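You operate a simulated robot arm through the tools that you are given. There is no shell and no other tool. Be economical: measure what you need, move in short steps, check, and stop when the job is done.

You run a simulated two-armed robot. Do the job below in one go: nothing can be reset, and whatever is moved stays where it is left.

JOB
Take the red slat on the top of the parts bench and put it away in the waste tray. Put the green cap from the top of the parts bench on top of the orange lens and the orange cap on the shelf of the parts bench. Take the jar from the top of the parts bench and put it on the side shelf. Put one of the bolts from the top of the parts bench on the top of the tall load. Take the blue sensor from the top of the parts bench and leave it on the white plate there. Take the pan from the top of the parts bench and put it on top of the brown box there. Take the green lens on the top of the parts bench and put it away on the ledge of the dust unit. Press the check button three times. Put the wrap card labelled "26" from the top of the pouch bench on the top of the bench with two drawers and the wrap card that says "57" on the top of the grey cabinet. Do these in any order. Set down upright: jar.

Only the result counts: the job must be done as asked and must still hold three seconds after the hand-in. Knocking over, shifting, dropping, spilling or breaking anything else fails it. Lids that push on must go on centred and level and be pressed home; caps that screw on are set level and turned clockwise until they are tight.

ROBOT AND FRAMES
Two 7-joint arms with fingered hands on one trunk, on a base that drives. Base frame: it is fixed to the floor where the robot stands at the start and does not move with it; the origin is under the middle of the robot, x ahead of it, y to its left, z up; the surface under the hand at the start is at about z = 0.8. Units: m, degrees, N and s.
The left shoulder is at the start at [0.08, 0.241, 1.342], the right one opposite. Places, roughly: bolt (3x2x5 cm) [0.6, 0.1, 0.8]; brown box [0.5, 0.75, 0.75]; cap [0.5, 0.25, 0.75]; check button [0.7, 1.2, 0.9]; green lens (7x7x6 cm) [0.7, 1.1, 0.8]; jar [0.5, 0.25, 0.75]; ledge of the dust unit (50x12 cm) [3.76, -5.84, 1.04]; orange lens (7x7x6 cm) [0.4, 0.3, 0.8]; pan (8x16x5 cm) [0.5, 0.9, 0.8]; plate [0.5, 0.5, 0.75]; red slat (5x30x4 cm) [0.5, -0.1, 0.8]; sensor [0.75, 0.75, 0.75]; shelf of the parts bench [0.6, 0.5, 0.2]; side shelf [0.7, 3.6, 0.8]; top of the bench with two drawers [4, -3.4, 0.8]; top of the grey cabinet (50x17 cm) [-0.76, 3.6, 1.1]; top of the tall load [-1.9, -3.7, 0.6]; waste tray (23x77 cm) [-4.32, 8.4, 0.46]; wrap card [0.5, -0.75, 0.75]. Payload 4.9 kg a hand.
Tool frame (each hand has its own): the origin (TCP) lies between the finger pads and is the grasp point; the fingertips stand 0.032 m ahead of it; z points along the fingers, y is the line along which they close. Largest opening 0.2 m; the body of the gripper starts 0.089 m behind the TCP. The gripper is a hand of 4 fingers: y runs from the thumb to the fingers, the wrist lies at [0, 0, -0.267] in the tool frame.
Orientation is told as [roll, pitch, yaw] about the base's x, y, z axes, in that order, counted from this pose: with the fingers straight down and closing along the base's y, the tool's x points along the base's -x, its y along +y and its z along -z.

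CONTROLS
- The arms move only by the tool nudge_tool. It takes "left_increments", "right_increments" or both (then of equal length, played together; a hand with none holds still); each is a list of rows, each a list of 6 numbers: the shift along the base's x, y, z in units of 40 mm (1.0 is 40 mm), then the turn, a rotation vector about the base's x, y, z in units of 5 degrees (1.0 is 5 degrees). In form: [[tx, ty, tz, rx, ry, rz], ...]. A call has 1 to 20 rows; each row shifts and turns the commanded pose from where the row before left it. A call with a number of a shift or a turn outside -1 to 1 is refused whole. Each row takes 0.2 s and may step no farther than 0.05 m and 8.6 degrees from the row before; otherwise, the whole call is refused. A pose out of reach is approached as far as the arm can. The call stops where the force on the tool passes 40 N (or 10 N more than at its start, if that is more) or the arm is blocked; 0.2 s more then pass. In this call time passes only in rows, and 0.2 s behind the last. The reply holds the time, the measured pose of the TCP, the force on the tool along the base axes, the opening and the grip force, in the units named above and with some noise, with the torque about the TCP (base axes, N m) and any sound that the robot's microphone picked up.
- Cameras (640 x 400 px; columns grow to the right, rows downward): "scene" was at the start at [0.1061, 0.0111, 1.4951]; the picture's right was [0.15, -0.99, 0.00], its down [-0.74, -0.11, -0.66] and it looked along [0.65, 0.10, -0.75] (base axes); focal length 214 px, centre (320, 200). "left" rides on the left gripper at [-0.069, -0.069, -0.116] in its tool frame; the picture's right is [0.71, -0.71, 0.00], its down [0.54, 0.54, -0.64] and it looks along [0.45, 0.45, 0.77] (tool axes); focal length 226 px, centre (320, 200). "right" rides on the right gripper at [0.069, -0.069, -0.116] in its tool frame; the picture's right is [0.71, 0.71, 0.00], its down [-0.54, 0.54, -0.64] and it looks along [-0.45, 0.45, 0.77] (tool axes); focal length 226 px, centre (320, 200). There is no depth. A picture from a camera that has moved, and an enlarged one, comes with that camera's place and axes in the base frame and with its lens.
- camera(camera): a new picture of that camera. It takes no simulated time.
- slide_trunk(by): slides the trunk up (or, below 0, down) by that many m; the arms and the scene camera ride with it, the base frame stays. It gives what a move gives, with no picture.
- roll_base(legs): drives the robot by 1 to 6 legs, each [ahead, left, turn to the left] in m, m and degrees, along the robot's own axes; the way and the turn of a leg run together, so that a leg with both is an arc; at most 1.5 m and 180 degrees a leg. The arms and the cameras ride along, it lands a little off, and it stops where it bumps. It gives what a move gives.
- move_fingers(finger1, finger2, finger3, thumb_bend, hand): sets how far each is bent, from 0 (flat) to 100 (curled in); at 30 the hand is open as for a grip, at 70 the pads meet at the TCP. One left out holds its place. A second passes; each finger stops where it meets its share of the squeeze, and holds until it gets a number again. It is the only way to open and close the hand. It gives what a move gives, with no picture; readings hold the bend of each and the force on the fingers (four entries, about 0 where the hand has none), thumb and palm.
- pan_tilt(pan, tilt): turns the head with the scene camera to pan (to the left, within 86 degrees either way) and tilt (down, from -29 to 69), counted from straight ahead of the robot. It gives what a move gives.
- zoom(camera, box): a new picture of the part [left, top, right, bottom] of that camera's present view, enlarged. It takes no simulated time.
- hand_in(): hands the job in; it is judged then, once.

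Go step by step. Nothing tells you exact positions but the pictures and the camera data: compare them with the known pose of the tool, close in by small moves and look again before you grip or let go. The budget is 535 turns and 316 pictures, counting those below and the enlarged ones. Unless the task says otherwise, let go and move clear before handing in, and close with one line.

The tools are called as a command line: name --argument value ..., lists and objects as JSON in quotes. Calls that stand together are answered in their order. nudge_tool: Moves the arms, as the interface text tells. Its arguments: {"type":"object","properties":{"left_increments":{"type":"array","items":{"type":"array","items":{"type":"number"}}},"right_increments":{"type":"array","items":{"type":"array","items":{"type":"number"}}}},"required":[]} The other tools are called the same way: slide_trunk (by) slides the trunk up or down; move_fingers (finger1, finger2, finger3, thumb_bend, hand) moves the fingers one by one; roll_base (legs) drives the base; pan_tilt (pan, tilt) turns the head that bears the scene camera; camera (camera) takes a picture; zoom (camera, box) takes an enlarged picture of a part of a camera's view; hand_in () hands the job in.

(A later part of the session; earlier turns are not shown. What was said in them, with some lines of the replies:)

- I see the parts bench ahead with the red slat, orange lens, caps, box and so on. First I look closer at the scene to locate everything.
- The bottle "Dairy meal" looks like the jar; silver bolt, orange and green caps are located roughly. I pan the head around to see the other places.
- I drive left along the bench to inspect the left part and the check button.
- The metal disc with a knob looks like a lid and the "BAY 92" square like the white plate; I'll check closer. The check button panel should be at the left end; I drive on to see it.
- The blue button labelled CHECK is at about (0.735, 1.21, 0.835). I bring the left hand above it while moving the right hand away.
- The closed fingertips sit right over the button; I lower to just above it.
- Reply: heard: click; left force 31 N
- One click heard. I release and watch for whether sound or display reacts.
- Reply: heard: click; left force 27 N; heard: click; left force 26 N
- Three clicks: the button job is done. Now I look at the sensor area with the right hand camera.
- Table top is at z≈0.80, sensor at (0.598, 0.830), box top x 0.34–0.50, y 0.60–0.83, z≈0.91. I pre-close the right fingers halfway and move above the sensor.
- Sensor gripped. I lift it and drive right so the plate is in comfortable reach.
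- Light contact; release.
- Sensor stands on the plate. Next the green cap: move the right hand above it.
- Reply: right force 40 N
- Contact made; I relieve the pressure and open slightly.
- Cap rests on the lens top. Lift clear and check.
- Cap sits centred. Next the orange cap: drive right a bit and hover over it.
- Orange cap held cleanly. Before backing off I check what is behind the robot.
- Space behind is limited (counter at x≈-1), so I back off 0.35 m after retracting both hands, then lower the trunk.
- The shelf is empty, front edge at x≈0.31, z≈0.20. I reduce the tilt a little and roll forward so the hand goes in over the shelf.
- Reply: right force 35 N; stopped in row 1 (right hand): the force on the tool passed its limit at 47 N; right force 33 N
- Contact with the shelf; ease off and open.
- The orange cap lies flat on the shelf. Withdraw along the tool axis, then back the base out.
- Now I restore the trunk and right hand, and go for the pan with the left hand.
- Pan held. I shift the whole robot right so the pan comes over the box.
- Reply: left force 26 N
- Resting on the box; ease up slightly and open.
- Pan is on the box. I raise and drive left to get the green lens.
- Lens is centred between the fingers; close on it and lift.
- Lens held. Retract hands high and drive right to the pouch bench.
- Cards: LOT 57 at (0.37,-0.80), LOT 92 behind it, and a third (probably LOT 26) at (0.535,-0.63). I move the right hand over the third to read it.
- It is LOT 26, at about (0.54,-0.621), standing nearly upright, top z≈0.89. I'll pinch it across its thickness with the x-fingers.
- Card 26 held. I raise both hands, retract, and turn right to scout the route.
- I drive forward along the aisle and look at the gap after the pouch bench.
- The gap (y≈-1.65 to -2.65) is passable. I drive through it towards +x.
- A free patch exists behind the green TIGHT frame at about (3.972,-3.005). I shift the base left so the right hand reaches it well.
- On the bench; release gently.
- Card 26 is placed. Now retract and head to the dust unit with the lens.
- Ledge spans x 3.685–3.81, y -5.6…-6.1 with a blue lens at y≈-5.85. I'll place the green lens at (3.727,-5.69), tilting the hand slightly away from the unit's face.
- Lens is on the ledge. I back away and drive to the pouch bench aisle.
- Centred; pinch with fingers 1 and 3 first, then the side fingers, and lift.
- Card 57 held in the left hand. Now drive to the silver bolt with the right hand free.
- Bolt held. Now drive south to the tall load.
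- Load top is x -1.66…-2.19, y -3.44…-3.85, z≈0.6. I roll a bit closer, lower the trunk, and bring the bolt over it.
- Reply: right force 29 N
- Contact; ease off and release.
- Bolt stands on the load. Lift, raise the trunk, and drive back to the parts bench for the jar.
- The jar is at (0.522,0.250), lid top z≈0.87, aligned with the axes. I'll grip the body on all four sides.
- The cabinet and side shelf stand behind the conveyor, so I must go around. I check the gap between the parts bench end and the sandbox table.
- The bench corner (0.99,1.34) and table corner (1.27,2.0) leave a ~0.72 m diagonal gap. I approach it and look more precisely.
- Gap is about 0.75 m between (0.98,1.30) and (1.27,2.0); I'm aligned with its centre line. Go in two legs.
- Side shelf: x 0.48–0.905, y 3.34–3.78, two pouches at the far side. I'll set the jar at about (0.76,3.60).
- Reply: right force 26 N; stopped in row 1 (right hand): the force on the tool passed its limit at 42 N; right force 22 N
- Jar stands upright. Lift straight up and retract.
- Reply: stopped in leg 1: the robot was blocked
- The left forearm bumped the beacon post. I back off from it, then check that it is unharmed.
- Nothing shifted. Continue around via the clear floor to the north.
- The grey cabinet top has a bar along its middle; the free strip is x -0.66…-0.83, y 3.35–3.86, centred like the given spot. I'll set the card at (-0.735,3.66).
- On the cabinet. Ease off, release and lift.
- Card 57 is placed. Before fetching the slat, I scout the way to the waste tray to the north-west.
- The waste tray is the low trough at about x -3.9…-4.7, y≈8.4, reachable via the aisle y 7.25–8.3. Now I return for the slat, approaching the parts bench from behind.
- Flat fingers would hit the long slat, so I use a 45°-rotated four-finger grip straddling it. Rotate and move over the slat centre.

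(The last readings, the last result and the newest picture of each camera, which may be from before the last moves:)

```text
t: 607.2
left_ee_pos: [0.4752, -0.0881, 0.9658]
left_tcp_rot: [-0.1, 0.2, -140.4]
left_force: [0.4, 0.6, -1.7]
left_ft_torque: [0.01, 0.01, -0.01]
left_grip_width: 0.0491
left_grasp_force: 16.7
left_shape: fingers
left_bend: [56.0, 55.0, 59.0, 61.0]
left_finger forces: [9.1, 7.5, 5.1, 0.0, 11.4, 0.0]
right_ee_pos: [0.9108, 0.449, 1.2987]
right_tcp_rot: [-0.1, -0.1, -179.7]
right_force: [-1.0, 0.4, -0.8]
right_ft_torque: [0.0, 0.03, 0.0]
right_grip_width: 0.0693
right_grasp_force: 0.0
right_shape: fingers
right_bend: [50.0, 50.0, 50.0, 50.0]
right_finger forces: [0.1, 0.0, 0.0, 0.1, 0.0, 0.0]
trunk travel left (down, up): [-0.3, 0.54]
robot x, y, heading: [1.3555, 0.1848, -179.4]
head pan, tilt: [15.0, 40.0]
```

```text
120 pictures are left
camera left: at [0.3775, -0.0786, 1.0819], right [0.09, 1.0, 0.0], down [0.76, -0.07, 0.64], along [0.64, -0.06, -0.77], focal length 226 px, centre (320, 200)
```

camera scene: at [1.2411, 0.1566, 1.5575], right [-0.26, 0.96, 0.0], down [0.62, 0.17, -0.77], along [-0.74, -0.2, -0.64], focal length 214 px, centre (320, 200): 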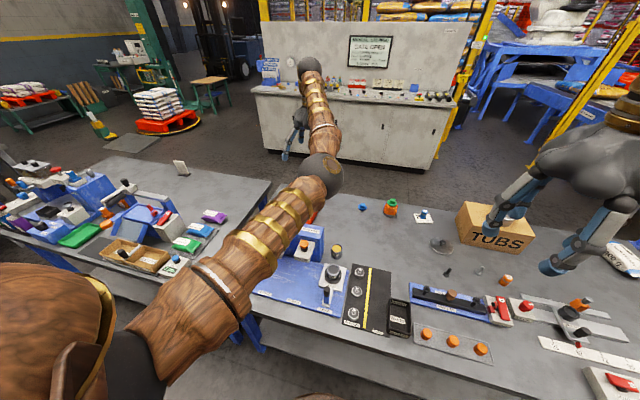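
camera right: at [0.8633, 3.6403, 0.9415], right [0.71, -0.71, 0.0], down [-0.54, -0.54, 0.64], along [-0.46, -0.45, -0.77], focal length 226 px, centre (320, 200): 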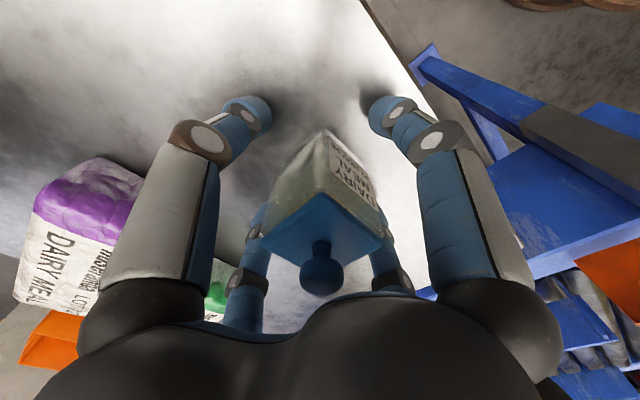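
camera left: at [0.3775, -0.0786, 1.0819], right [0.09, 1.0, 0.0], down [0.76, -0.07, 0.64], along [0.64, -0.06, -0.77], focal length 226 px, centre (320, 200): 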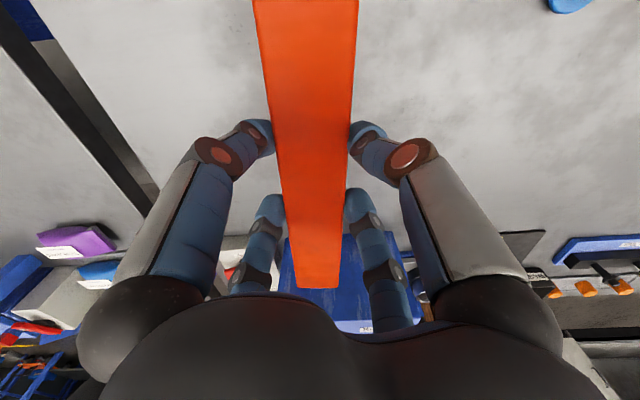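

Slat lifted. Raise high, retract, and drive back north to the tray.

nudge_tool --left_increments '[[0, 0, 1, 0, 0, 0], [0, 0, 1, 0, 0, 0], [0, 0, 1, 0, 0, 0], [0, 0, 1, 0, 0, 0], [0, 0, 1, 0, 0, 0], [0, 0, 1, 0, 0, 0], [0, 0, 1, 0, 0, 0], [0, 0, 1, 0, 0, 0], [0, 0, 1, 0, 0, 0], [0.9, 0, 0, 0, 0, 0], [0.9, 0, 0, 0, 0, 0], [0.9, 0, 0, 0, 0, 0], [0.9, 0, 0, 0, 0, 0], [0.9, 0, 0, 0, 0, 0], [0.9, 0, 0, 0, 0, 0], [0.9, 0, 0, 0, 0, 0], [0.9, 0, 0, 0, 0, 0]]'

camera --camera "scene"

roll_base --legs '[[-0.5, 0, 0], [-0.6, -1.15, 0], [0, -1.4, 0], [0, -1.4, 0], [0, -0.45, 0]]'

```text
t: 610.8
left_ee_pos: [0.7653, -0.0878, 1.3282]
left_tcp_rot: [-0.1, 0.2, -140.6]
left_force: [-0.6, -0.2, -1.1]
left_ft_torque: [0.02, 0.05, 0.03]
left_grip_width: 0.0491
left_grasp_force: 15.8
left_shape: fingers
left_bend: [56.0, 55.0, 60.0, 61.0]
left_finger forces: [9.0, 7.0, 4.9, 0.0, 11.2, 0.0]
right_ee_pos: [0.912, 0.4501, 1.2987]
right_tcp_rot: [-0.1, 0.0, -179.8]
right_force: [0.2, -0.3, -0.1]
right_ft_torque: [0.0, 0.03, 0.02]
right_grip_width: 0.0693
right_grasp_force: 0.0
right_shape: fingers
right_bend: [50.0, 50.0, 50.0, 50.0]
right_finger forces: [0.0, 0.1, 0.0, 0.0, 0.1, 0.0]
trunk travel left (down, up): [-0.3, 0.54]
robot x, y, heading: [1.3546, 0.1824, -179.6]
head pan, tilt: [15.0, 40.0]
```

```text
119 pictures are left
camera scene: at [1.2445, 0.158, 1.5577], right [-0.26, 0.96, 0.0], down [0.62, 0.17, -0.77], along [-0.74, -0.2, -0.64], focal length 214 px, centre (320, 200)
```

scene: 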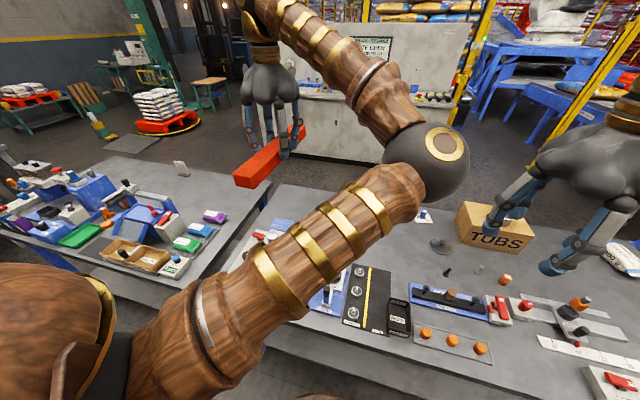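

```text
t: 635.5
left_ee_pos: [1.8999, 4.3457, 1.3273]
left_tcp_rot: [-0.2, 0.2, -142.8]
left_force: [0.0, 0.5, -2.3]
left_ft_torque: [0.03, 0.01, 0.01]
left_grip_width: 0.0487
left_grasp_force: 16.3
left_shape: fingers
left_bend: [56.0, 55.0, 60.0, 61.0]
left_finger forces: [9.2, 7.0, 4.7, 0.1, 11.4, 0.1]
right_ee_pos: [2.0701, 4.8766, 1.3005]
right_tcp_rot: [-0.1, 0.0, 177.7]
right_force: [0.9, 0.2, -0.2]
right_ft_torque: [0.0, -0.03, -0.01]
right_grip_width: 0.0689
right_grasp_force: 0.0
right_shape: fingers
right_bend: [50.0, 50.0, 50.0, 50.0]
right_finger forces: [0.0, 0.1, 0.1, 0.1, 0.0, 0.1]
trunk travel left (down, up): [-0.3, 0.54]
robot x, y, heading: [2.5016, 4.5903, 177.9]
head pan, tilt: [15.0, 40.0]
```

roll_base --legs '[[1.4, 0, 2.1], [0.8, 0, 0], [0.6, -1.0, 0], [0, -1.4, 0], [0.6, -0.75, 0], [0, 0, -90]]'

pan_tilt --pan 50 --tilt 30

camera --camera "scene"

```text
t: 667.0
left_ee_pos: [-1.0388, 8.4377, 1.3274]
left_tcp_rot: [-0.1, 0.1, 125.3]
left_force: [0.3, 0.3, -2.1]
left_ft_torque: [0.02, 0.0, 0.0]
left_grip_width: 0.0486
left_grasp_force: 15.4
left_shape: fingers
left_bend: [56.0, 55.0, 60.0, 61.0]
left_finger forces: [9.0, 6.7, 4.6, 0.0, 11.0, 0.1]
right_ee_pos: [-0.5135, 8.25, 1.2995]
right_tcp_rot: [-0.2, -0.2, 86.0]
right_force: [-0.7, 0.6, -0.3]
right_ft_torque: [-0.01, 0.0, 0.01]
right_grip_width: 0.069
right_grasp_force: 0.0
right_shape: fingers
right_bend: [50.0, 50.0, 50.0, 50.0]
right_finger forces: [0.1, 0.0, 0.0, 0.1, 0.0, 0.0]
trunk travel left (down, up): [-0.3, 0.54]
robot x, y, heading: [-0.8163, 7.8296, 86.1]
head pan, tilt: [15.0, 40.0]
```

```text
t: 668.0
left_ee_pos: [-1.0386, 8.4372, 1.3266]
left_tcp_rot: [-0.1, 0.2, 125.3]
left_force: [0.3, 0.3, -2.3]
left_ft_torque: [0.01, 0.01, 0.0]
left_grip_width: 0.0487
left_grasp_force: 15.8
left_shape: fingers
left_bend: [56.0, 55.0, 60.0, 61.0]
left_finger forces: [9.0, 6.7, 4.6, 0.0, 11.0, 0.0]
right_ee_pos: [-0.5129, 8.2513, 1.2975]
right_tcp_rot: [-0.2, -0.1, 86.0]
right_force: [-0.2, 0.5, 0.5]
right_ft_torque: [-0.01, 0.03, 0.0]
right_grip_width: 0.0688
right_grasp_force: 0.0
right_shape: fingers
right_bend: [50.0, 50.0, 50.0, 50.0]
right_finger forces: [0.0, 0.0, 0.0, 0.0, 0.0, 0.1]
trunk travel left (down, up): [-0.3, 0.54]
robot x, y, heading: [-0.8121, 7.8262, 86.2]
head pan, tilt: [50.0, 30.0]
```

```text
118 pictures are left
camera scene: at [-0.8789, 7.9179, 1.5729], right [0.69, 0.72, 0.0], down [0.36, -0.35, -0.87], along [-0.62, 0.6, -0.5], focal length 214 px, centre (320, 200)
```

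scene: 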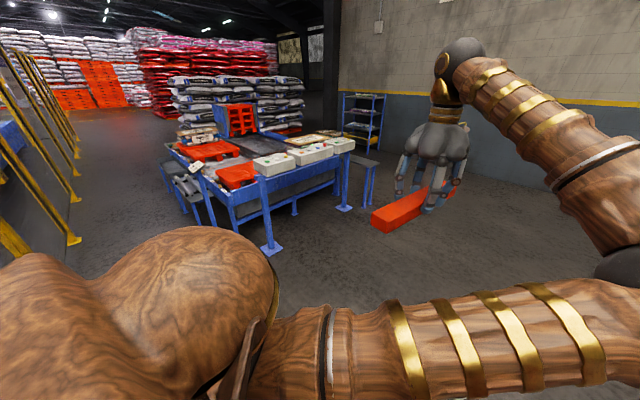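

zoom --camera "scene" --box '[130, 100, 330, 260]'

```text
2.50 times, centred on (230, 180) of scene
camera zoom: at [-0.8789, 7.9179, 1.5729], right [0.69, 0.72, 0.0], down [0.36, -0.35, -0.87], along [-0.62, 0.6, -0.5], focal length 536 px, centre (545, 250)
```

zoom: 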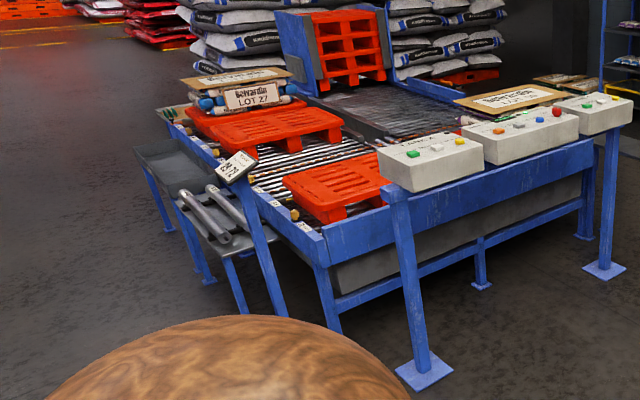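

roll_base --legs '[[-0.1, 1.3, 3.8], [0, 1.0, 0]]'

pan_tilt --pan 35 --tilt 40

camera --camera "scene"

```text
t: 679.4
left_ee_pos: [-3.3857, 8.3904, 1.3279]
left_tcp_rot: [-0.2, 0.2, 128.7]
left_force: [-0.8, 0.5, -1.8]
left_ft_torque: [-0.01, -0.02, 0.0]
left_grip_width: 0.0486
left_grasp_force: 15.4
left_shape: fingers
left_bend: [56.0, 55.0, 60.0, 61.0]
left_finger forces: [9.1, 6.8, 4.7, 0.1, 11.1, 0.1]
right_ee_pos: [-2.8501, 8.2348, 1.2983]
right_tcp_rot: [-0.1, -0.1, 89.4]
right_force: [0.2, 0.1, 0.0]
right_ft_torque: [-0.01, -0.02, 0.01]
right_grip_width: 0.0689
right_grasp_force: 0.0
right_shape: fingers
right_bend: [50.0, 50.0, 50.0, 50.0]
right_finger forces: [0.1, 0.0, 0.1, 0.1, 0.1, 0.1]
trunk travel left (down, up): [-0.3, 0.54]
robot x, y, heading: [-3.1222, 7.7908, 89.7]
head pan, tilt: [50.0, 30.0]
```

```text
t: 680.1
left_ee_pos: [-3.386, 8.3898, 1.3262]
left_tcp_rot: [-0.1, 0.1, 128.8]
left_force: [0.0, 0.0, -2.6]
left_ft_torque: [0.02, 0.01, 0.01]
left_grip_width: 0.0488
left_grasp_force: 15.8
left_shape: fingers
left_bend: [56.0, 55.0, 60.0, 61.0]
left_finger forces: [9.1, 6.7, 4.6, 0.0, 11.2, 0.1]
right_ee_pos: [-2.8502, 8.2343, 1.2995]
right_tcp_rot: [-0.1, -0.2, 89.5]
right_force: [-0.5, -0.3, -0.3]
right_ft_torque: [0.02, 0.02, 0.01]
right_grip_width: 0.0691
right_grasp_force: 0.0
right_shape: fingers
right_bend: [50.0, 50.0, 50.0, 50.0]
right_finger forces: [0.1, 0.0, 0.1, 0.0, 0.1, 0.1]
trunk travel left (down, up): [-0.3, 0.54]
robot x, y, heading: [-3.1265, 7.7911, 89.4]
head pan, tilt: [35.0, 40.0]
```

```text
116 pictures are left
camera scene: at [-3.1751, 7.892, 1.5576], right [0.82, 0.57, 0.0], down [0.36, -0.53, -0.77], along [-0.43, 0.63, -0.64], focal length 214 px, centre (320, 200)
```

scene: 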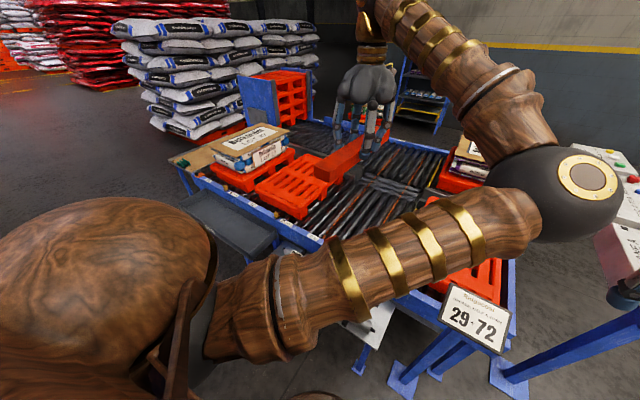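

roll_base --legs '[[0, 0.95, 0.4]]'

nudge_tool --left_increments '[[0, 0, 0, 0, 0, -1], [0, 0, 0, 0, 0, -1], [0, 0, 0, 0, 0, -1], [0, 0, 0, 0, 0, -1], [0, 0, 0, 0, 0, -1], [0, 0, 0, 0, 0, -1], [0, 0, 0, 0, 0, -1], [0, 0, 0, 0, 0, -1], [0, 0, 0, 0, 0, -1], [0, 0, 0, 0, 0, -1], [0, 0, 0, 0, 0, -1], [0, 0, 0, 0, 0, -1], [0, 0, 0, 0, 0, -1], [0, 0, 0, 0, 0, -1], [0, 0, 0, 0, 0, -1], [0, 0, 0, 0, 0, -1], [0, 0, 0, 0, 0, -1]]'

camera --camera "left"

pan_tilt --pan 20 --tilt 50

camera --camera "scene"

```text
t: 685.0
left_ee_pos: [-4.3315, 8.385, 1.3269]
left_tcp_rot: [-0.1, 0.2, 129.9]
left_force: [-0.1, 0.7, -1.3]
left_ft_torque: [-0.02, -0.02, 0.05]
left_grip_width: 0.0486
left_grasp_force: 15.7
left_shape: fingers
left_bend: [56.0, 55.0, 60.0, 61.0]
left_finger forces: [9.1, 6.7, 4.7, 0.0, 11.1, 0.0]
right_ee_pos: [-3.7946, 8.24, 1.2985]
right_tcp_rot: [-0.1, -0.1, 90.5]
right_force: [0.3, 0.8, -0.3]
right_ft_torque: [0.02, 0.01, 0.02]
right_grip_width: 0.0689
right_grasp_force: 0.0
right_shape: fingers
right_bend: [50.0, 50.0, 50.0, 50.0]
right_finger forces: [0.1, 0.0, 0.1, 0.1, 0.1, 0.0]
trunk travel left (down, up): [-0.3, 0.54]
robot x, y, heading: [-4.0591, 7.7955, 90.7]
head pan, tilt: [35.0, 40.0]
```

```text
t: 688.6
left_ee_pos: [-4.3334, 8.3837, 1.3282]
left_tcp_rot: [-0.2, 0.2, 44.8]
left_force: [-0.7, -0.8, -1.9]
left_ft_torque: [-0.01, -0.01, -0.01]
left_grip_width: 0.0486
left_grasp_force: 15.9
left_shape: fingers
left_bend: [56.0, 55.0, 60.0, 61.0]
left_finger forces: [9.4, 6.7, 4.7, 0.1, 11.2, 0.0]
right_ee_pos: [-3.7939, 8.239, 1.2997]
right_tcp_rot: [0.0, -0.1, 90.4]
right_force: [-0.7, 0.9, -0.7]
right_ft_torque: [-0.04, -0.03, -0.03]
right_grip_width: 0.069
right_grasp_force: 0.1
right_shape: fingers
right_bend: [50.0, 50.0, 50.0, 50.0]
right_finger forces: [0.1, 0.0, 0.0, 0.0, 0.0, 0.1]
trunk travel left (down, up): [-0.3, 0.54]
robot x, y, heading: [-4.0615, 7.7911, 90.5]
head pan, tilt: [35.0, 40.0]
```

```text
115 pictures are left
camera left: at [-4.2375, 8.3846, 1.4429], right [0.0, -1.0, 0.0], down [-0.77, 0.01, 0.64], along [-0.64, 0.0, -0.77], focal length 226 px, centre (320, 200)
```

left: 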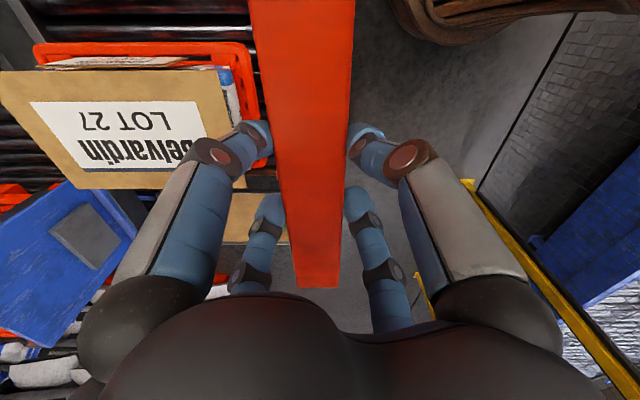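

```text
t: 689.4
left_ee_pos: [-4.3334, 8.3846, 1.3276]
left_tcp_rot: [-0.2, 0.2, 44.9]
left_force: [-0.3, 1.0, -2.5]
left_ft_torque: [-0.04, 0.01, -0.02]
left_grip_width: 0.0485
left_grasp_force: 16.1
left_shape: fingers
left_bend: [56.0, 55.0, 60.0, 61.0]
left_finger forces: [9.2, 6.8, 4.7, 0.0, 11.2, 0.0]
right_ee_pos: [-3.7945, 8.2393, 1.2992]
right_tcp_rot: [-0.1, 0.0, 90.6]
right_force: [-0.9, 0.4, -0.3]
right_ft_torque: [0.05, 0.0, 0.01]
right_grip_width: 0.0692
right_grasp_force: 0.0
right_shape: fingers
right_bend: [50.0, 50.0, 50.0, 50.0]
right_finger forces: [0.0, 0.0, 0.0, 0.0, 0.0, 0.1]
trunk travel left (down, up): [-0.3, 0.54]
robot x, y, heading: [-4.0573, 7.7928, 90.5]
head pan, tilt: [20.0, 50.0]
```

```text
114 pictures are left
camera scene: at [-4.0903, 7.8937, 1.5434], right [0.94, 0.35, 0.0], down [0.27, -0.72, -0.64], along [-0.23, 0.6, -0.77], focal length 214 px, centre (320, 200)
```

scene: 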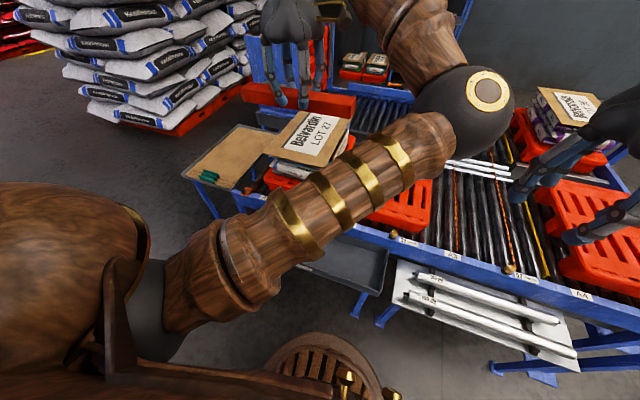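

nudge_tool --right_increments '[[0, -0.5, 0.9, 0, 0, 0], [0, -0.5, 0.9, 0, 0, 0], [0, 0, 0.9, 0, 0, 0], [0, 0, 0.9, 0, 0, 0], [0, 0, 0.9, 0, 0, 0]]'

slide_trunk --by -0.2

pan_tilt --pan 20 --tilt 60

camera --camera "scene"

camera --camera "left"

```text
t: 690.6
left_ee_pos: [-4.334, 8.3824, 1.3276]
left_tcp_rot: [-0.1, 0.1, 45.0]
left_force: [-0.2, -1.0, -2.1]
left_ft_torque: [0.03, 0.0, 0.03]
left_grip_width: 0.0485
left_grasp_force: 16.3
left_shape: fingers
left_bend: [56.0, 55.0, 60.0, 61.0]
left_finger forces: [9.3, 6.7, 4.7, 0.0, 11.2, 0.0]
right_ee_pos: [-3.7965, 8.1974, 1.4803]
right_tcp_rot: [-0.1, -0.3, 90.5]
right_force: [-1.0, -0.4, -0.5]
right_ft_torque: [-0.01, -0.04, -0.03]
right_grip_width: 0.069
right_grasp_force: 0.0
right_shape: fingers
right_bend: [50.0, 50.0, 50.0, 50.0]
right_finger forces: [0.0, 0.0, 0.0, 0.0, 0.0, 0.0]
trunk travel left (down, up): [-0.3, 0.54]
robot x, y, heading: [-4.0601, 7.7901, 90.5]
head pan, tilt: [20.0, 50.0]
```

```text
t: 692.8
left_ee_pos: [-4.334, 8.3833, 1.1255]
left_tcp_rot: [0.0, 0.2, 44.9]
left_force: [0.2, 0.7, -1.3]
left_ft_torque: [-0.01, 0.0, 0.0]
left_grip_width: 0.0485
left_grasp_force: 16.1
left_shape: fingers
left_bend: [56.0, 55.0, 60.0, 61.0]
left_finger forces: [9.3, 6.7, 4.7, 0.1, 11.2, 0.0]
right_ee_pos: [-3.7956, 8.1998, 1.2785]
right_tcp_rot: [-0.1, -0.1, 90.5]
right_force: [-0.1, -0.5, 0.1]
right_ft_torque: [-0.02, 0.0, 0.0]
right_grip_width: 0.069
right_grasp_force: 0.0
right_shape: fingers
right_bend: [50.0, 50.0, 50.0, 50.0]
right_finger forces: [0.0, 0.0, 0.0, 0.0, 0.0, 0.1]
trunk travel left (down, up): [-0.1, 0.74]
robot x, y, heading: [-4.061, 7.7946, 90.6]
head pan, tilt: [20.0, 50.0]
```

```text
t: 693.5
left_ee_pos: [-4.3328, 8.3838, 1.1264]
left_tcp_rot: [-0.2, 0.3, 44.8]
left_force: [-0.4, 0.2, -2.2]
left_ft_torque: [-0.01, -0.04, 0.0]
left_grip_width: 0.0487
left_grasp_force: 15.9
left_shape: fingers
left_bend: [56.0, 55.0, 60.0, 61.0]
left_finger forces: [9.3, 6.7, 4.7, 0.0, 11.3, 0.0]
right_ee_pos: [-3.7955, 8.1994, 1.2797]
right_tcp_rot: [-0.1, -0.1, 90.6]
right_force: [0.4, -0.5, -0.2]
right_ft_torque: [0.01, 0.03, 0.01]
right_grip_width: 0.0691
right_grasp_force: 0.0
right_shape: fingers
right_bend: [50.0, 50.0, 50.0, 50.0]
right_finger forces: [0.0, 0.1, 0.0, 0.1, 0.1, 0.1]
trunk travel left (down, up): [-0.1, 0.74]
robot x, y, heading: [-4.0617, 7.79, 90.4]
head pan, tilt: [20.0, 60.0]
```

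```text
113 pictures are left
camera scene: at [-4.0866, 7.884, 1.3309], right [0.94, 0.35, 0.0], down [0.3, -0.81, -0.5], along [-0.18, 0.47, -0.87], focal length 214 px, centre (320, 200)
```

scene: 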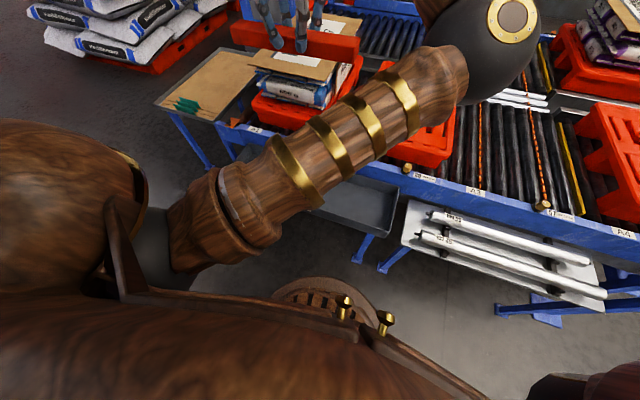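

```text
112 pictures are left
camera left: at [-4.2374, 8.3847, 1.2429], right [0.0, -1.0, 0.0], down [-0.77, 0.0, 0.64], along [-0.64, 0.0, -0.77], focal length 226 px, centre (320, 200)
```

left: 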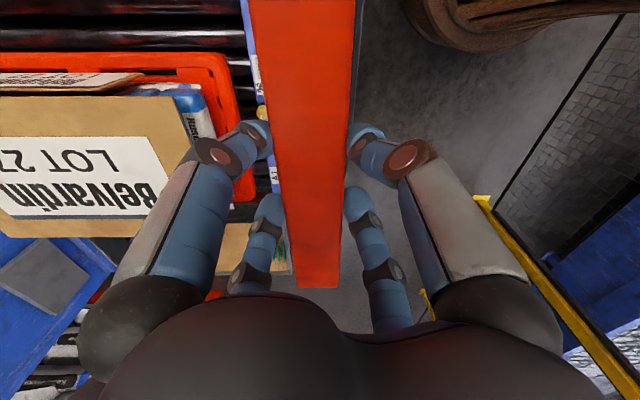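

zoom --camera "scene" --box '[240, 150, 440, 280]'

```text
3.08 times, centred on (340, 215) of scene
camera zoom: at [-4.0866, 7.884, 1.3309], right [0.94, 0.35, 0.0], down [0.3, -0.81, -0.5], along [-0.18, 0.47, -0.87], focal length 660 px, centre (258, 154)
```

zoom: 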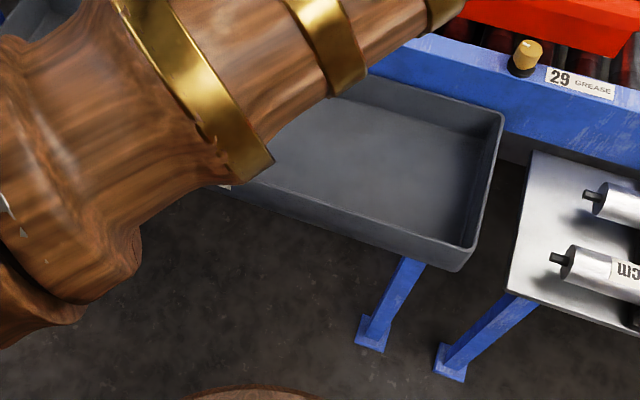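

The tray spans x -4.71…-3.94, y 8.285–8.515, floor about z 0.46, beside the rail at y≈8.5. I lower the slat into it at y≈8.37.

nudge_tool --left_increments '[[0, -0.4, -0.9, 0, 0, 0], [0, 0, -0.9, 0, 0, 0], [0, 0, -0.9, 0, 0, 0], [0, 0, -0.9, 0, 0, 0], [0, 0, -0.9, 0, 0, 0], [0, 0, -0.9, 0, 0, 0], [0, 0, -0.9, 0, 0, 0], [0, 0, -0.9, 0, 0, 0], [0, 0, -0.9, 0, 0, 0]]'

camera --camera "left"

camera --camera "scene"

```text
t: 695.5
left_ee_pos: [-4.3338, 8.3706, 0.8028]
left_tcp_rot: [-0.1, 0.2, 44.8]
left_force: [0.9, 0.2, -2.6]
left_ft_torque: [-0.01, -0.03, 0.0]
left_grip_width: 0.0485
left_grasp_force: 15.7
left_shape: fingers
left_bend: [56.0, 55.0, 60.0, 61.0]
left_finger forces: [9.4, 6.6, 4.7, 0.1, 11.3, 0.0]
right_ee_pos: [-3.7956, 8.2005, 1.2794]
right_tcp_rot: [-0.1, 0.0, 90.5]
right_force: [-0.6, -0.1, -0.5]
right_ft_torque: [-0.03, -0.01, -0.01]
right_grip_width: 0.069
right_grasp_force: 0.1
right_shape: fingers
right_bend: [50.0, 50.0, 50.0, 50.0]
right_finger forces: [0.0, 0.1, 0.0, 0.0, 0.0, 0.1]
trunk travel left (down, up): [-0.1, 0.74]
robot x, y, heading: [-4.0621, 7.7937, 90.6]
head pan, tilt: [20.0, 60.0]
```

```text
110 pictures are left
camera left: at [-4.2377, 8.3709, 0.9179], right [0.0, -1.0, 0.0], down [-0.77, 0.0, 0.64], along [-0.64, 0.0, -0.77], focal length 226 px, centre (320, 200)
```

left: 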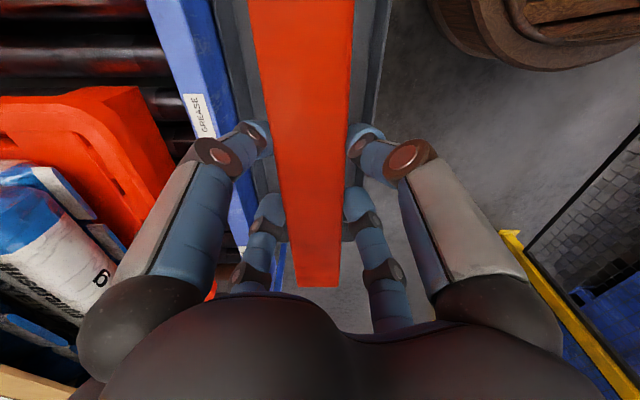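

```text
109 pictures are left
camera scene: at [-4.087, 7.8845, 1.3309], right [0.94, 0.35, 0.0], down [0.3, -0.81, -0.5], along [-0.18, 0.47, -0.87], focal length 214 px, centre (320, 200)
```

scene: 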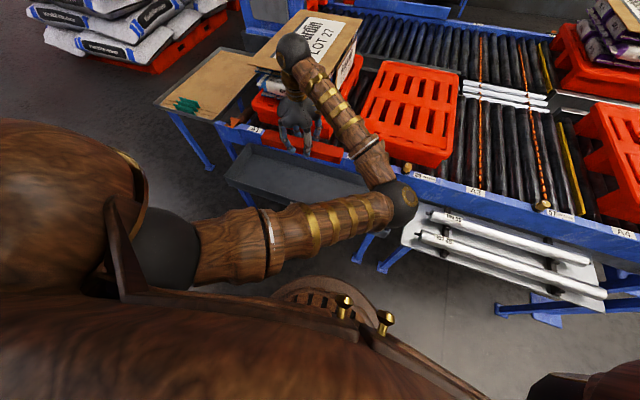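

The elbow hangs low here, so I raise the trunk and reach down more steeply instead.

slide_trunk --by 0.3

nudge_tool --left_increments '[[0, 0, -0.9, 0, 0, 0], [0, 0, -0.9, 0, 0, 0], [0, 0, -0.9, 0, 0, 0], [0, 0, -0.9, 0, 0, 0], [0, 0, -0.9, 0, 0, 0], [0, 0, -0.9, 0, 0, 0], [0, 0, -0.9, 0, 0, 0], [0, 0, -0.9, 0, 0, 0], [0, 0, -0.9, 0, 0, 0], [0, 0, -0.9, 0, 0, 0]]'

camera --camera "left"

camera --camera "scene"

```text
t: 698.5
left_ee_pos: [-4.3337, 8.3708, 1.1024]
left_tcp_rot: [-0.2, 0.2, 44.9]
left_force: [-0.4, -0.6, -2.0]
left_ft_torque: [-0.03, 0.0, -0.03]
left_grip_width: 0.048
left_grasp_force: 16.4
left_shape: fingers
left_bend: [56.0, 55.0, 60.0, 61.0]
left_finger forces: [9.4, 6.6, 4.7, 0.0, 11.4, 0.0]
right_ee_pos: [-3.7941, 8.199, 1.5799]
right_tcp_rot: [-0.1, 0.0, 90.5]
right_force: [1.3, -0.6, -0.4]
right_ft_torque: [0.01, -0.02, -0.01]
right_grip_width: 0.0689
right_grasp_force: 0.0
right_shape: fingers
right_bend: [50.0, 50.0, 50.0, 50.0]
right_finger forces: [0.0, 0.0, 0.0, 0.0, 0.0, 0.1]
trunk travel left (down, up): [-0.4, 0.44]
robot x, y, heading: [-4.0614, 7.7933, 90.8]
head pan, tilt: [20.0, 60.0]
```

```text
t: 700.7
left_ee_pos: [-4.336, 8.3715, 0.7402]
left_tcp_rot: [-0.1, 0.1, 44.7]
left_force: [0.0, 0.1, -1.3]
left_ft_torque: [-0.01, 0.0, 0.02]
left_grip_width: 0.0482
left_grasp_force: 16.1
left_shape: fingers
left_bend: [56.0, 55.0, 60.0, 61.0]
left_finger forces: [9.5, 6.7, 4.7, 0.0, 11.2, 0.0]
right_ee_pos: [-3.7967, 8.1993, 1.5792]
right_tcp_rot: [0.0, -0.1, 90.5]
right_force: [-0.9, 0.0, -0.2]
right_ft_torque: [0.02, -0.02, -0.04]
right_grip_width: 0.0689
right_grasp_force: 0.1
right_shape: fingers
right_bend: [50.0, 50.0, 50.0, 50.0]
right_finger forces: [0.0, 0.0, 0.1, 0.0, 0.0, 0.0]
trunk travel left (down, up): [-0.4, 0.44]
robot x, y, heading: [-4.0626, 7.7932, 90.5]
head pan, tilt: [20.0, 60.0]
```

```text
108 pictures are left
camera left: at [-4.2396, 8.3716, 0.857], right [0.0, -1.0, 0.0], down [-0.77, 0.0, 0.64], along [-0.64, 0.0, -0.77], focal length 226 px, centre (320, 200)
```

left: 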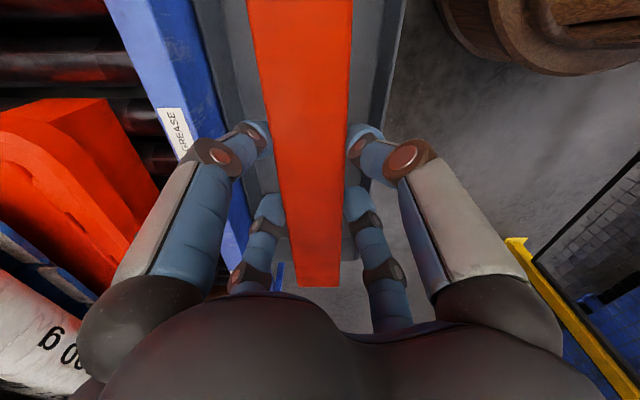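

```text
107 pictures are left
camera scene: at [-4.0876, 7.8842, 1.6309], right [0.94, 0.35, 0.0], down [0.3, -0.81, -0.5], along [-0.18, 0.47, -0.87], focal length 214 px, centre (320, 200)
```

scene: 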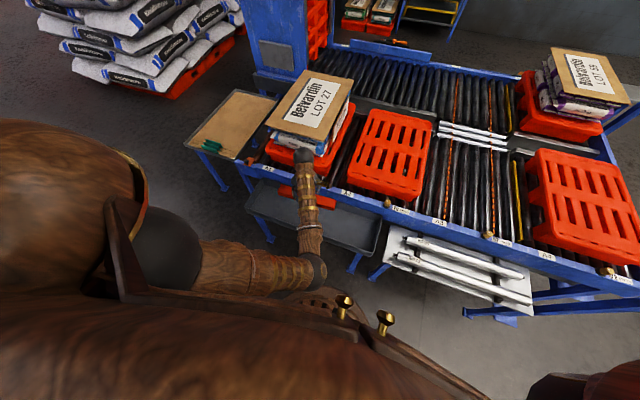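

nudge_tool --left_increments '[[0, -0.5, -0.8, 0, 0, 0], [0, 0, -0.8, 0, 0, 0], [0, 0, -0.8, 0, 0, 0], [0, 0, -0.8, 0, 0, 0]]'

camera --camera "left"

zoom --camera "scene" --box '[220, 130, 420, 290]'

```text
t: 701.7
left_ee_pos: [-4.3337, 8.3498, 0.6141]
left_tcp_rot: [-0.2, 0.3, 44.9]
left_force: [0.4, 0.5, -3.3]
left_ft_torque: [0.0, 0.01, -0.04]
left_grip_width: 0.0484
left_grasp_force: 16.1
left_shape: fingers
left_bend: [56.0, 55.0, 60.0, 62.0]
left_finger forces: [9.5, 6.4, 4.7, 0.1, 11.3, 0.0]
right_ee_pos: [-3.7955, 8.199, 1.5796]
right_tcp_rot: [-0.1, 0.0, 90.5]
right_force: [-0.5, -0.1, -0.2]
right_ft_torque: [0.04, -0.01, -0.02]
right_grip_width: 0.0691
right_grasp_force: 0.0
right_shape: fingers
right_bend: [50.0, 50.0, 50.0, 50.0]
right_finger forces: [0.0, 0.1, 0.0, 0.0, 0.0, 0.0]
trunk travel left (down, up): [-0.4, 0.44]
robot x, y, heading: [-4.0614, 7.7921, 90.5]
head pan, tilt: [20.0, 60.0]
```

```text
106 pictures are left
camera left: at [-4.2376, 8.3508, 0.7308], right [0.0, -1.0, 0.0], down [-0.77, 0.0, 0.64], along [-0.64, 0.0, -0.77], focal length 226 px, centre (320, 200)
```

left: 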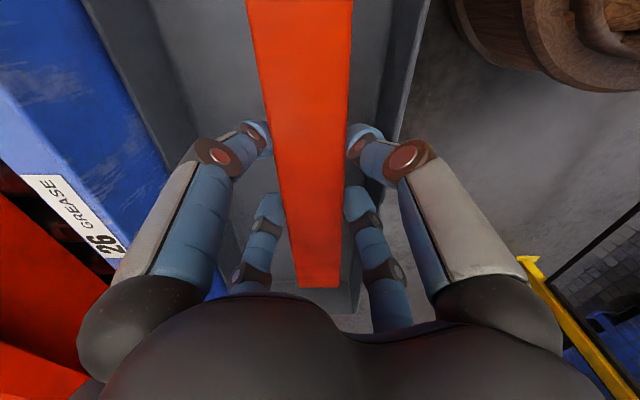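

```text
2.50 times, centred on (320, 210) of scene
camera zoom: at [-4.0877, 7.8837, 1.6309], right [0.94, 0.35, 0.0], down [0.3, -0.81, -0.5], along [-0.18, 0.47, -0.87], focal length 536 px, centre (320, 175)
```

zoom: 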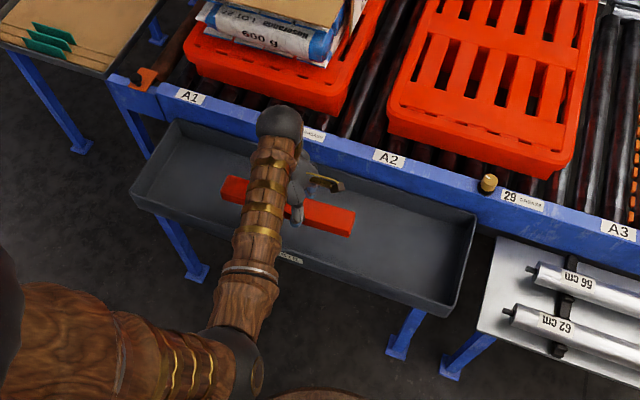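

nudge_tool --left_increments '[[0, 0, -0.7, 0, 0, 0], [0, 0, -0.7, 0, 0, 0], [0, 0, -0.3, 0, 0, 0]]'

nudge_tool --left_increments '[[0, 0, -0.2, 0, 0, 0]]'

camera --camera "left"

```text
t: 702.5
left_ee_pos: [-4.3336, 8.3507, 0.547]
left_tcp_rot: [-0.1, 0.1, 44.9]
left_force: [-0.2, 0.7, -1.5]
left_ft_torque: [-0.02, -0.02, -0.02]
left_grip_width: 0.0482
left_grasp_force: 16.6
left_shape: fingers
left_bend: [56.0, 55.0, 60.0, 62.0]
left_finger forces: [9.6, 6.4, 4.7, 0.0, 11.3, 0.0]
right_ee_pos: [-3.7942, 8.1983, 1.5794]
right_tcp_rot: [-0.1, 0.0, 90.5]
right_force: [0.9, 0.5, 0.1]
right_ft_torque: [0.02, 0.01, 0.0]
right_grip_width: 0.0689
right_grasp_force: 0.1
right_shape: fingers
right_bend: [50.0, 50.0, 50.0, 50.0]
right_finger forces: [0.1, 0.0, 0.0, 0.0, 0.1, 0.0]
trunk travel left (down, up): [-0.4, 0.44]
robot x, y, heading: [-4.0626, 7.7922, 90.4]
head pan, tilt: [20.0, 60.0]
```

```text
t: 702.9
left_ee_pos: [-4.3339, 8.3515, 0.5391]
left_tcp_rot: [-0.2, 0.2, 44.9]
left_force: [0.2, 0.1, -2.8]
left_ft_torque: [-0.03, -0.02, -0.05]
left_grip_width: 0.0483
left_grasp_force: 16.5
left_shape: fingers
left_bend: [56.0, 55.0, 60.0, 62.0]
left_finger forces: [9.6, 6.5, 4.6, 0.0, 11.2, 0.0]
right_ee_pos: [-3.7948, 8.2004, 1.5791]
right_tcp_rot: [-0.2, -0.1, 90.5]
right_force: [0.2, -0.2, -0.1]
right_ft_torque: [-0.02, 0.01, -0.01]
right_grip_width: 0.0688
right_grasp_force: 0.2
right_shape: fingers
right_bend: [50.0, 50.0, 50.0, 50.0]
right_finger forces: [0.0, 0.0, 0.0, 0.0, 0.0, 0.0]
trunk travel left (down, up): [-0.4, 0.44]
robot x, y, heading: [-4.0573, 7.792, 90.8]
head pan, tilt: [20.0, 60.0]
```

```text
104 pictures are left
camera left: at [-4.2374, 8.351, 0.655], right [0.0, -1.0, 0.0], down [-0.77, 0.0, 0.64], along [-0.64, 0.0, -0.77], focal length 226 px, centre (320, 200)
```

left: 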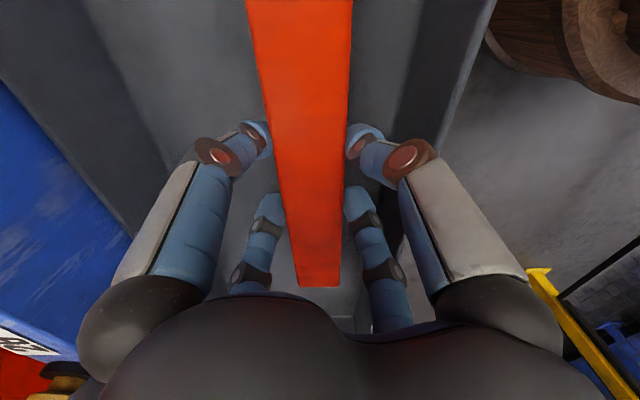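

nudge_tool --left_increments '[[0, 0, -0.2, 0, 0, 0]]'

nudge_tool --left_increments '[[0, 0, -0.2, 0, 0, 0]]'

```text
t: 703.3
left_ee_pos: [-4.3329, 8.3501, 0.5306]
left_tcp_rot: [-0.2, 0.3, 44.8]
left_force: [0.3, 0.3, -1.0]
left_ft_torque: [-0.03, 0.0, -0.01]
left_grip_width: 0.0481
left_grasp_force: 15.7
left_shape: fingers
left_bend: [56.0, 55.0, 60.0, 62.0]
left_finger forces: [9.6, 6.4, 4.7, 0.0, 11.4, 0.0]
right_ee_pos: [-3.7955, 8.1999, 1.5795]
right_tcp_rot: [-0.1, -0.1, 90.5]
right_force: [-0.7, 0.6, -0.1]
right_ft_torque: [-0.02, -0.02, 0.0]
right_grip_width: 0.0689
right_grasp_force: 0.2
right_shape: fingers
right_bend: [50.0, 50.0, 50.0, 50.0]
right_finger forces: [0.0, 0.0, 0.1, 0.0, 0.1, 0.0]
trunk travel left (down, up): [-0.4, 0.44]
robot x, y, heading: [-4.0636, 7.7895, 90.3]
head pan, tilt: [20.0, 60.0]
```

```text
t: 703.7
left_ee_pos: [-4.3335, 8.3495, 0.5226]
left_tcp_rot: [-0.2, 0.2, 45.0]
left_force: [-0.5, 0.9, -1.9]
left_ft_torque: [0.0, 0.05, 0.06]
left_grip_width: 0.0484
left_grasp_force: 16.3
left_shape: fingers
left_bend: [56.0, 55.0, 60.0, 62.0]
left_finger forces: [9.7, 6.5, 4.6, 0.0, 11.5, 0.1]
right_ee_pos: [-3.794, 8.1993, 1.5777]
right_tcp_rot: [-0.1, -0.2, 90.5]
right_force: [-1.3, 0.4, 0.5]
right_ft_torque: [-0.03, 0.03, 0.01]
right_grip_width: 0.0688
right_grasp_force: 0.0
right_shape: fingers
right_bend: [50.0, 50.0, 50.0, 50.0]
right_finger forces: [0.0, 0.0, 0.0, 0.1, 0.0, 0.1]
trunk travel left (down, up): [-0.4, 0.44]
robot x, y, heading: [-4.0619, 7.7903, 90.3]
head pan, tilt: [20.0, 60.0]
```

nudge_tool --left_increments '[[0, 0, -0.2, 0, 0, 0]]'

nudge_tool --left_increments '[[0, 0, -0.15, 0, 0, 0]]'

```text
t: 704.1
left_ee_pos: [-4.3328, 8.3498, 0.5148]
left_tcp_rot: [-0.1, 0.2, 44.9]
left_force: [-0.4, 0.5, -1.9]
left_ft_torque: [-0.02, 0.0, 0.0]
left_grip_width: 0.0482
left_grasp_force: 15.9
left_shape: fingers
left_bend: [56.0, 55.0, 60.0, 62.0]
left_finger forces: [9.6, 6.5, 4.7, 0.1, 11.4, 0.0]
right_ee_pos: [-3.796, 8.1991, 1.5785]
right_tcp_rot: [-0.1, -0.1, 90.5]
right_force: [0.0, -0.3, -0.4]
right_ft_torque: [0.0, 0.02, 0.04]
right_grip_width: 0.0689
right_grasp_force: 0.0
right_shape: fingers
right_bend: [50.0, 50.0, 50.0, 50.0]
right_finger forces: [0.0, 0.0, 0.0, 0.1, 0.0, 0.0]
trunk travel left (down, up): [-0.4, 0.44]
robot x, y, heading: [-4.0603, 7.7926, 90.5]
head pan, tilt: [20.0, 60.0]
```

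```text
t: 704.5
left_ee_pos: [-4.3326, 8.3515, 0.5108]
left_tcp_rot: [0.0, 0.1, 44.9]
left_force: [-0.5, -0.7, 6.2]
left_ft_torque: [0.23, 0.09, -0.09]
left_grip_width: 0.0482
left_grasp_force: 17.4
left_shape: fingers
left_bend: [56.0, 55.0, 60.0, 61.0]
left_finger forces: [9.7, 7.5, 5.1, 0.0, 12.9, 0.1]
right_ee_pos: [-3.7931, 8.1976, 1.5791]
right_tcp_rot: [0.0, -0.1, 90.5]
right_force: [0.4, 0.0, -0.8]
right_ft_torque: [-0.02, 0.02, 0.02]
right_grip_width: 0.0691
right_grasp_force: 0.0
right_shape: fingers
right_bend: [50.0, 50.0, 50.0, 50.0]
right_finger forces: [0.0, 0.0, 0.0, 0.0, 0.0, 0.0]
trunk travel left (down, up): [-0.4, 0.44]
robot x, y, heading: [-4.063, 7.7892, 90.6]
head pan, tilt: [20.0, 60.0]
```

Slat is on the tray floor. Open moderately and lift.

move_fingers --hand "left" --finger1 45 --finger2 45 --finger3 45 --thumb_bend 45

camera --camera "left"

```text
t: 705.5
left_ee_pos: [-4.3341, 8.35, 0.509]
left_tcp_rot: [-0.1, 0.1, 44.9]
left_force: [0.7, 0.4, -0.5]
left_ft_torque: [0.01, 0.01, -0.01]
left_grip_width: 0.0872
left_grasp_force: 0.0
left_shape: fingers
left_bend: [45.0, 45.0, 45.0, 45.0]
left_finger forces: [0.0, 0.1, 0.0, 0.1, 0.1, 0.0]
right_ee_pos: [-3.7954, 8.1993, 1.5795]
right_tcp_rot: [-0.1, -0.2, 90.4]
right_force: [0.1, 0.3, -0.5]
right_ft_torque: [-0.02, -0.04, 0.02]
right_grip_width: 0.069
right_grasp_force: 0.2
right_shape: fingers
right_bend: [50.0, 50.0, 50.0, 50.0]
right_finger forces: [0.0, 0.0, 0.0, 0.1, 0.0, 0.0]
trunk travel left (down, up): [-0.4, 0.44]
robot x, y, heading: [-4.0621, 7.7933, 90.5]
head pan, tilt: [20.0, 60.0]
```

```text
103 pictures are left
camera left: at [-4.2373, 8.3505, 0.6249], right [0.0, -1.0, 0.0], down [-0.77, 0.0, 0.64], along [-0.64, 0.0, -0.77], focal length 226 px, centre (320, 200)
```

left: 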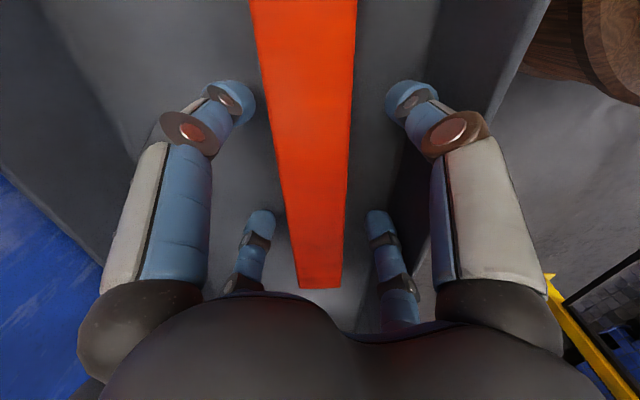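

nudge_tool --left_increments '[[0, 0, 0.8, 0, 0, 0], [0, 0, 1, 0, 0, 0], [0, 0, 1, 0, 0, 0], [0, 0, 1, 0, 0, 0], [0, 0, 1, 0, 0, 0], [0, 0, 1, 0, 0, 0], [0, 0, 1, 0, 0, 0], [0, 0, 1, 0, 0, 0], [0, 0, 1, 0, 0, 0], [0, 0, 1, 0, 0, 0], [0, 0, 1, 0, 0, 0]]'

zoom --camera "scene" --box '[220, 130, 420, 290]'

camera --camera "left"

```text
t: 707.9
left_ee_pos: [-4.3499, 8.3821, 0.8949]
left_tcp_rot: [4.4, -0.9, 44.9]
left_force: [-0.3, -1.4, -0.8]
left_ft_torque: [0.05, -0.01, -0.03]
left_grip_width: 0.0874
left_grasp_force: 0.1
left_shape: fingers
left_bend: [45.0, 45.0, 45.0, 45.0]
left_finger forces: [0.0, 0.1, 0.0, 0.0, 0.0, 0.0]
left hand out of reach, approached as far as the arm can: row 8, 9, 10
right_ee_pos: [-3.7913, 8.1995, 1.5773]
right_tcp_rot: [0.1, 0.0, 90.5]
right_force: [0.6, -0.2, -0.6]
right_ft_torque: [-0.02, 0.05, -0.01]
right_grip_width: 0.069
right_grasp_force: 0.1
right_shape: fingers
right_bend: [50.0, 50.0, 50.0, 50.0]
right_finger forces: [0.1, 0.0, 0.1, 0.0, 0.0, 0.0]
trunk travel left (down, up): [-0.4, 0.44]
robot x, y, heading: [-4.0605, 7.7903, 90.8]
head pan, tilt: [20.0, 60.0]
```

```text
2.50 times, centred on (320, 210) of scene
camera zoom: at [-4.0832, 7.8839, 1.6307], right [0.94, 0.35, 0.0], down [0.3, -0.81, -0.5], along [-0.18, 0.47, -0.87], focal length 536 px, centre (320, 175)
```

zoom: 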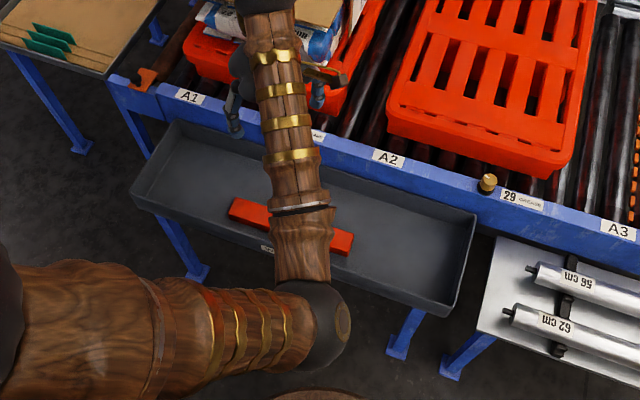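

```text
101 pictures are left
camera left: at [-4.2499, 8.3753, 1.0067], right [0.0, -1.0, -0.07], down [-0.74, -0.04, 0.67], along [-0.67, 0.05, -0.74], focal length 226 px, centre (320, 200)
```

left: 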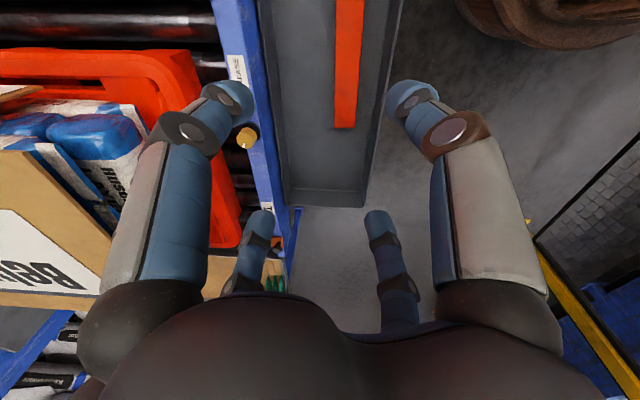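

Slat lies in the waste tray. I raise the trunk to move clear, then hand in.

slide_trunk --by 0.3

camera --camera "left"

```text
t: 710.9
left_ee_pos: [-4.3522, 8.3827, 1.1941]
left_tcp_rot: [4.1, -1.2, 45.1]
left_force: [0.0, 0.4, -0.1]
left_ft_torque: [0.03, 0.02, -0.01]
left_grip_width: 0.0873
left_grasp_force: 0.1
left_shape: fingers
left_bend: [45.0, 45.0, 45.0, 45.0]
left_finger forces: [0.0, 0.0, 0.0, 0.1, 0.0, 0.0]
right_ee_pos: [-3.7956, 8.2007, 1.8782]
right_tcp_rot: [0.0, -0.1, 90.5]
right_force: [-0.6, -0.2, 0.0]
right_ft_torque: [-0.01, -0.02, -0.01]
right_grip_width: 0.0691
right_grasp_force: 0.2
right_shape: fingers
right_bend: [50.0, 50.0, 50.0, 50.0]
right_finger forces: [0.1, 0.0, 0.0, 0.0, 0.0, 0.0]
trunk travel left (down, up): [-0.7, 0.14]
robot x, y, heading: [-4.0607, 7.7909, 90.4]
head pan, tilt: [20.0, 60.0]
```

```text
100 pictures are left
camera left: at [-4.2521, 8.3757, 1.3063], right [0.0, -1.0, -0.07], down [-0.74, -0.05, 0.67], along [-0.67, 0.05, -0.74], focal length 226 px, centre (320, 200)
```

left: 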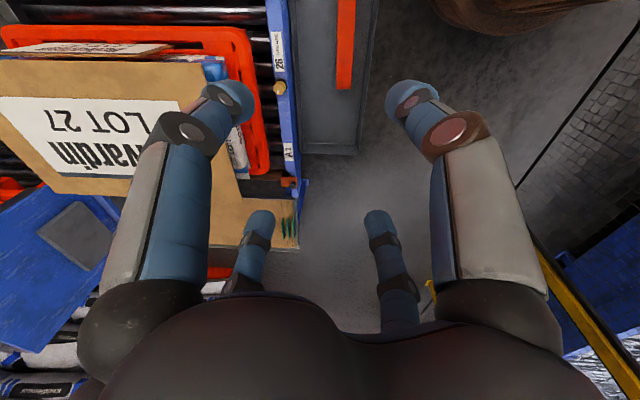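

All items are in place and both hands are empty and clear, so I hand in.

hand_in

```text
The job is handed in.
```

I've handed in the job with every item placed as asked and the check button pressed three times (a click each time). My left forearm once bumped the beacon post at the end of the conveyor by the side shelf. I saw nothing move, and the post was still upright. I took the "BAY 92" square for the white plate and the "Dairy Meal" bottle for the jar.
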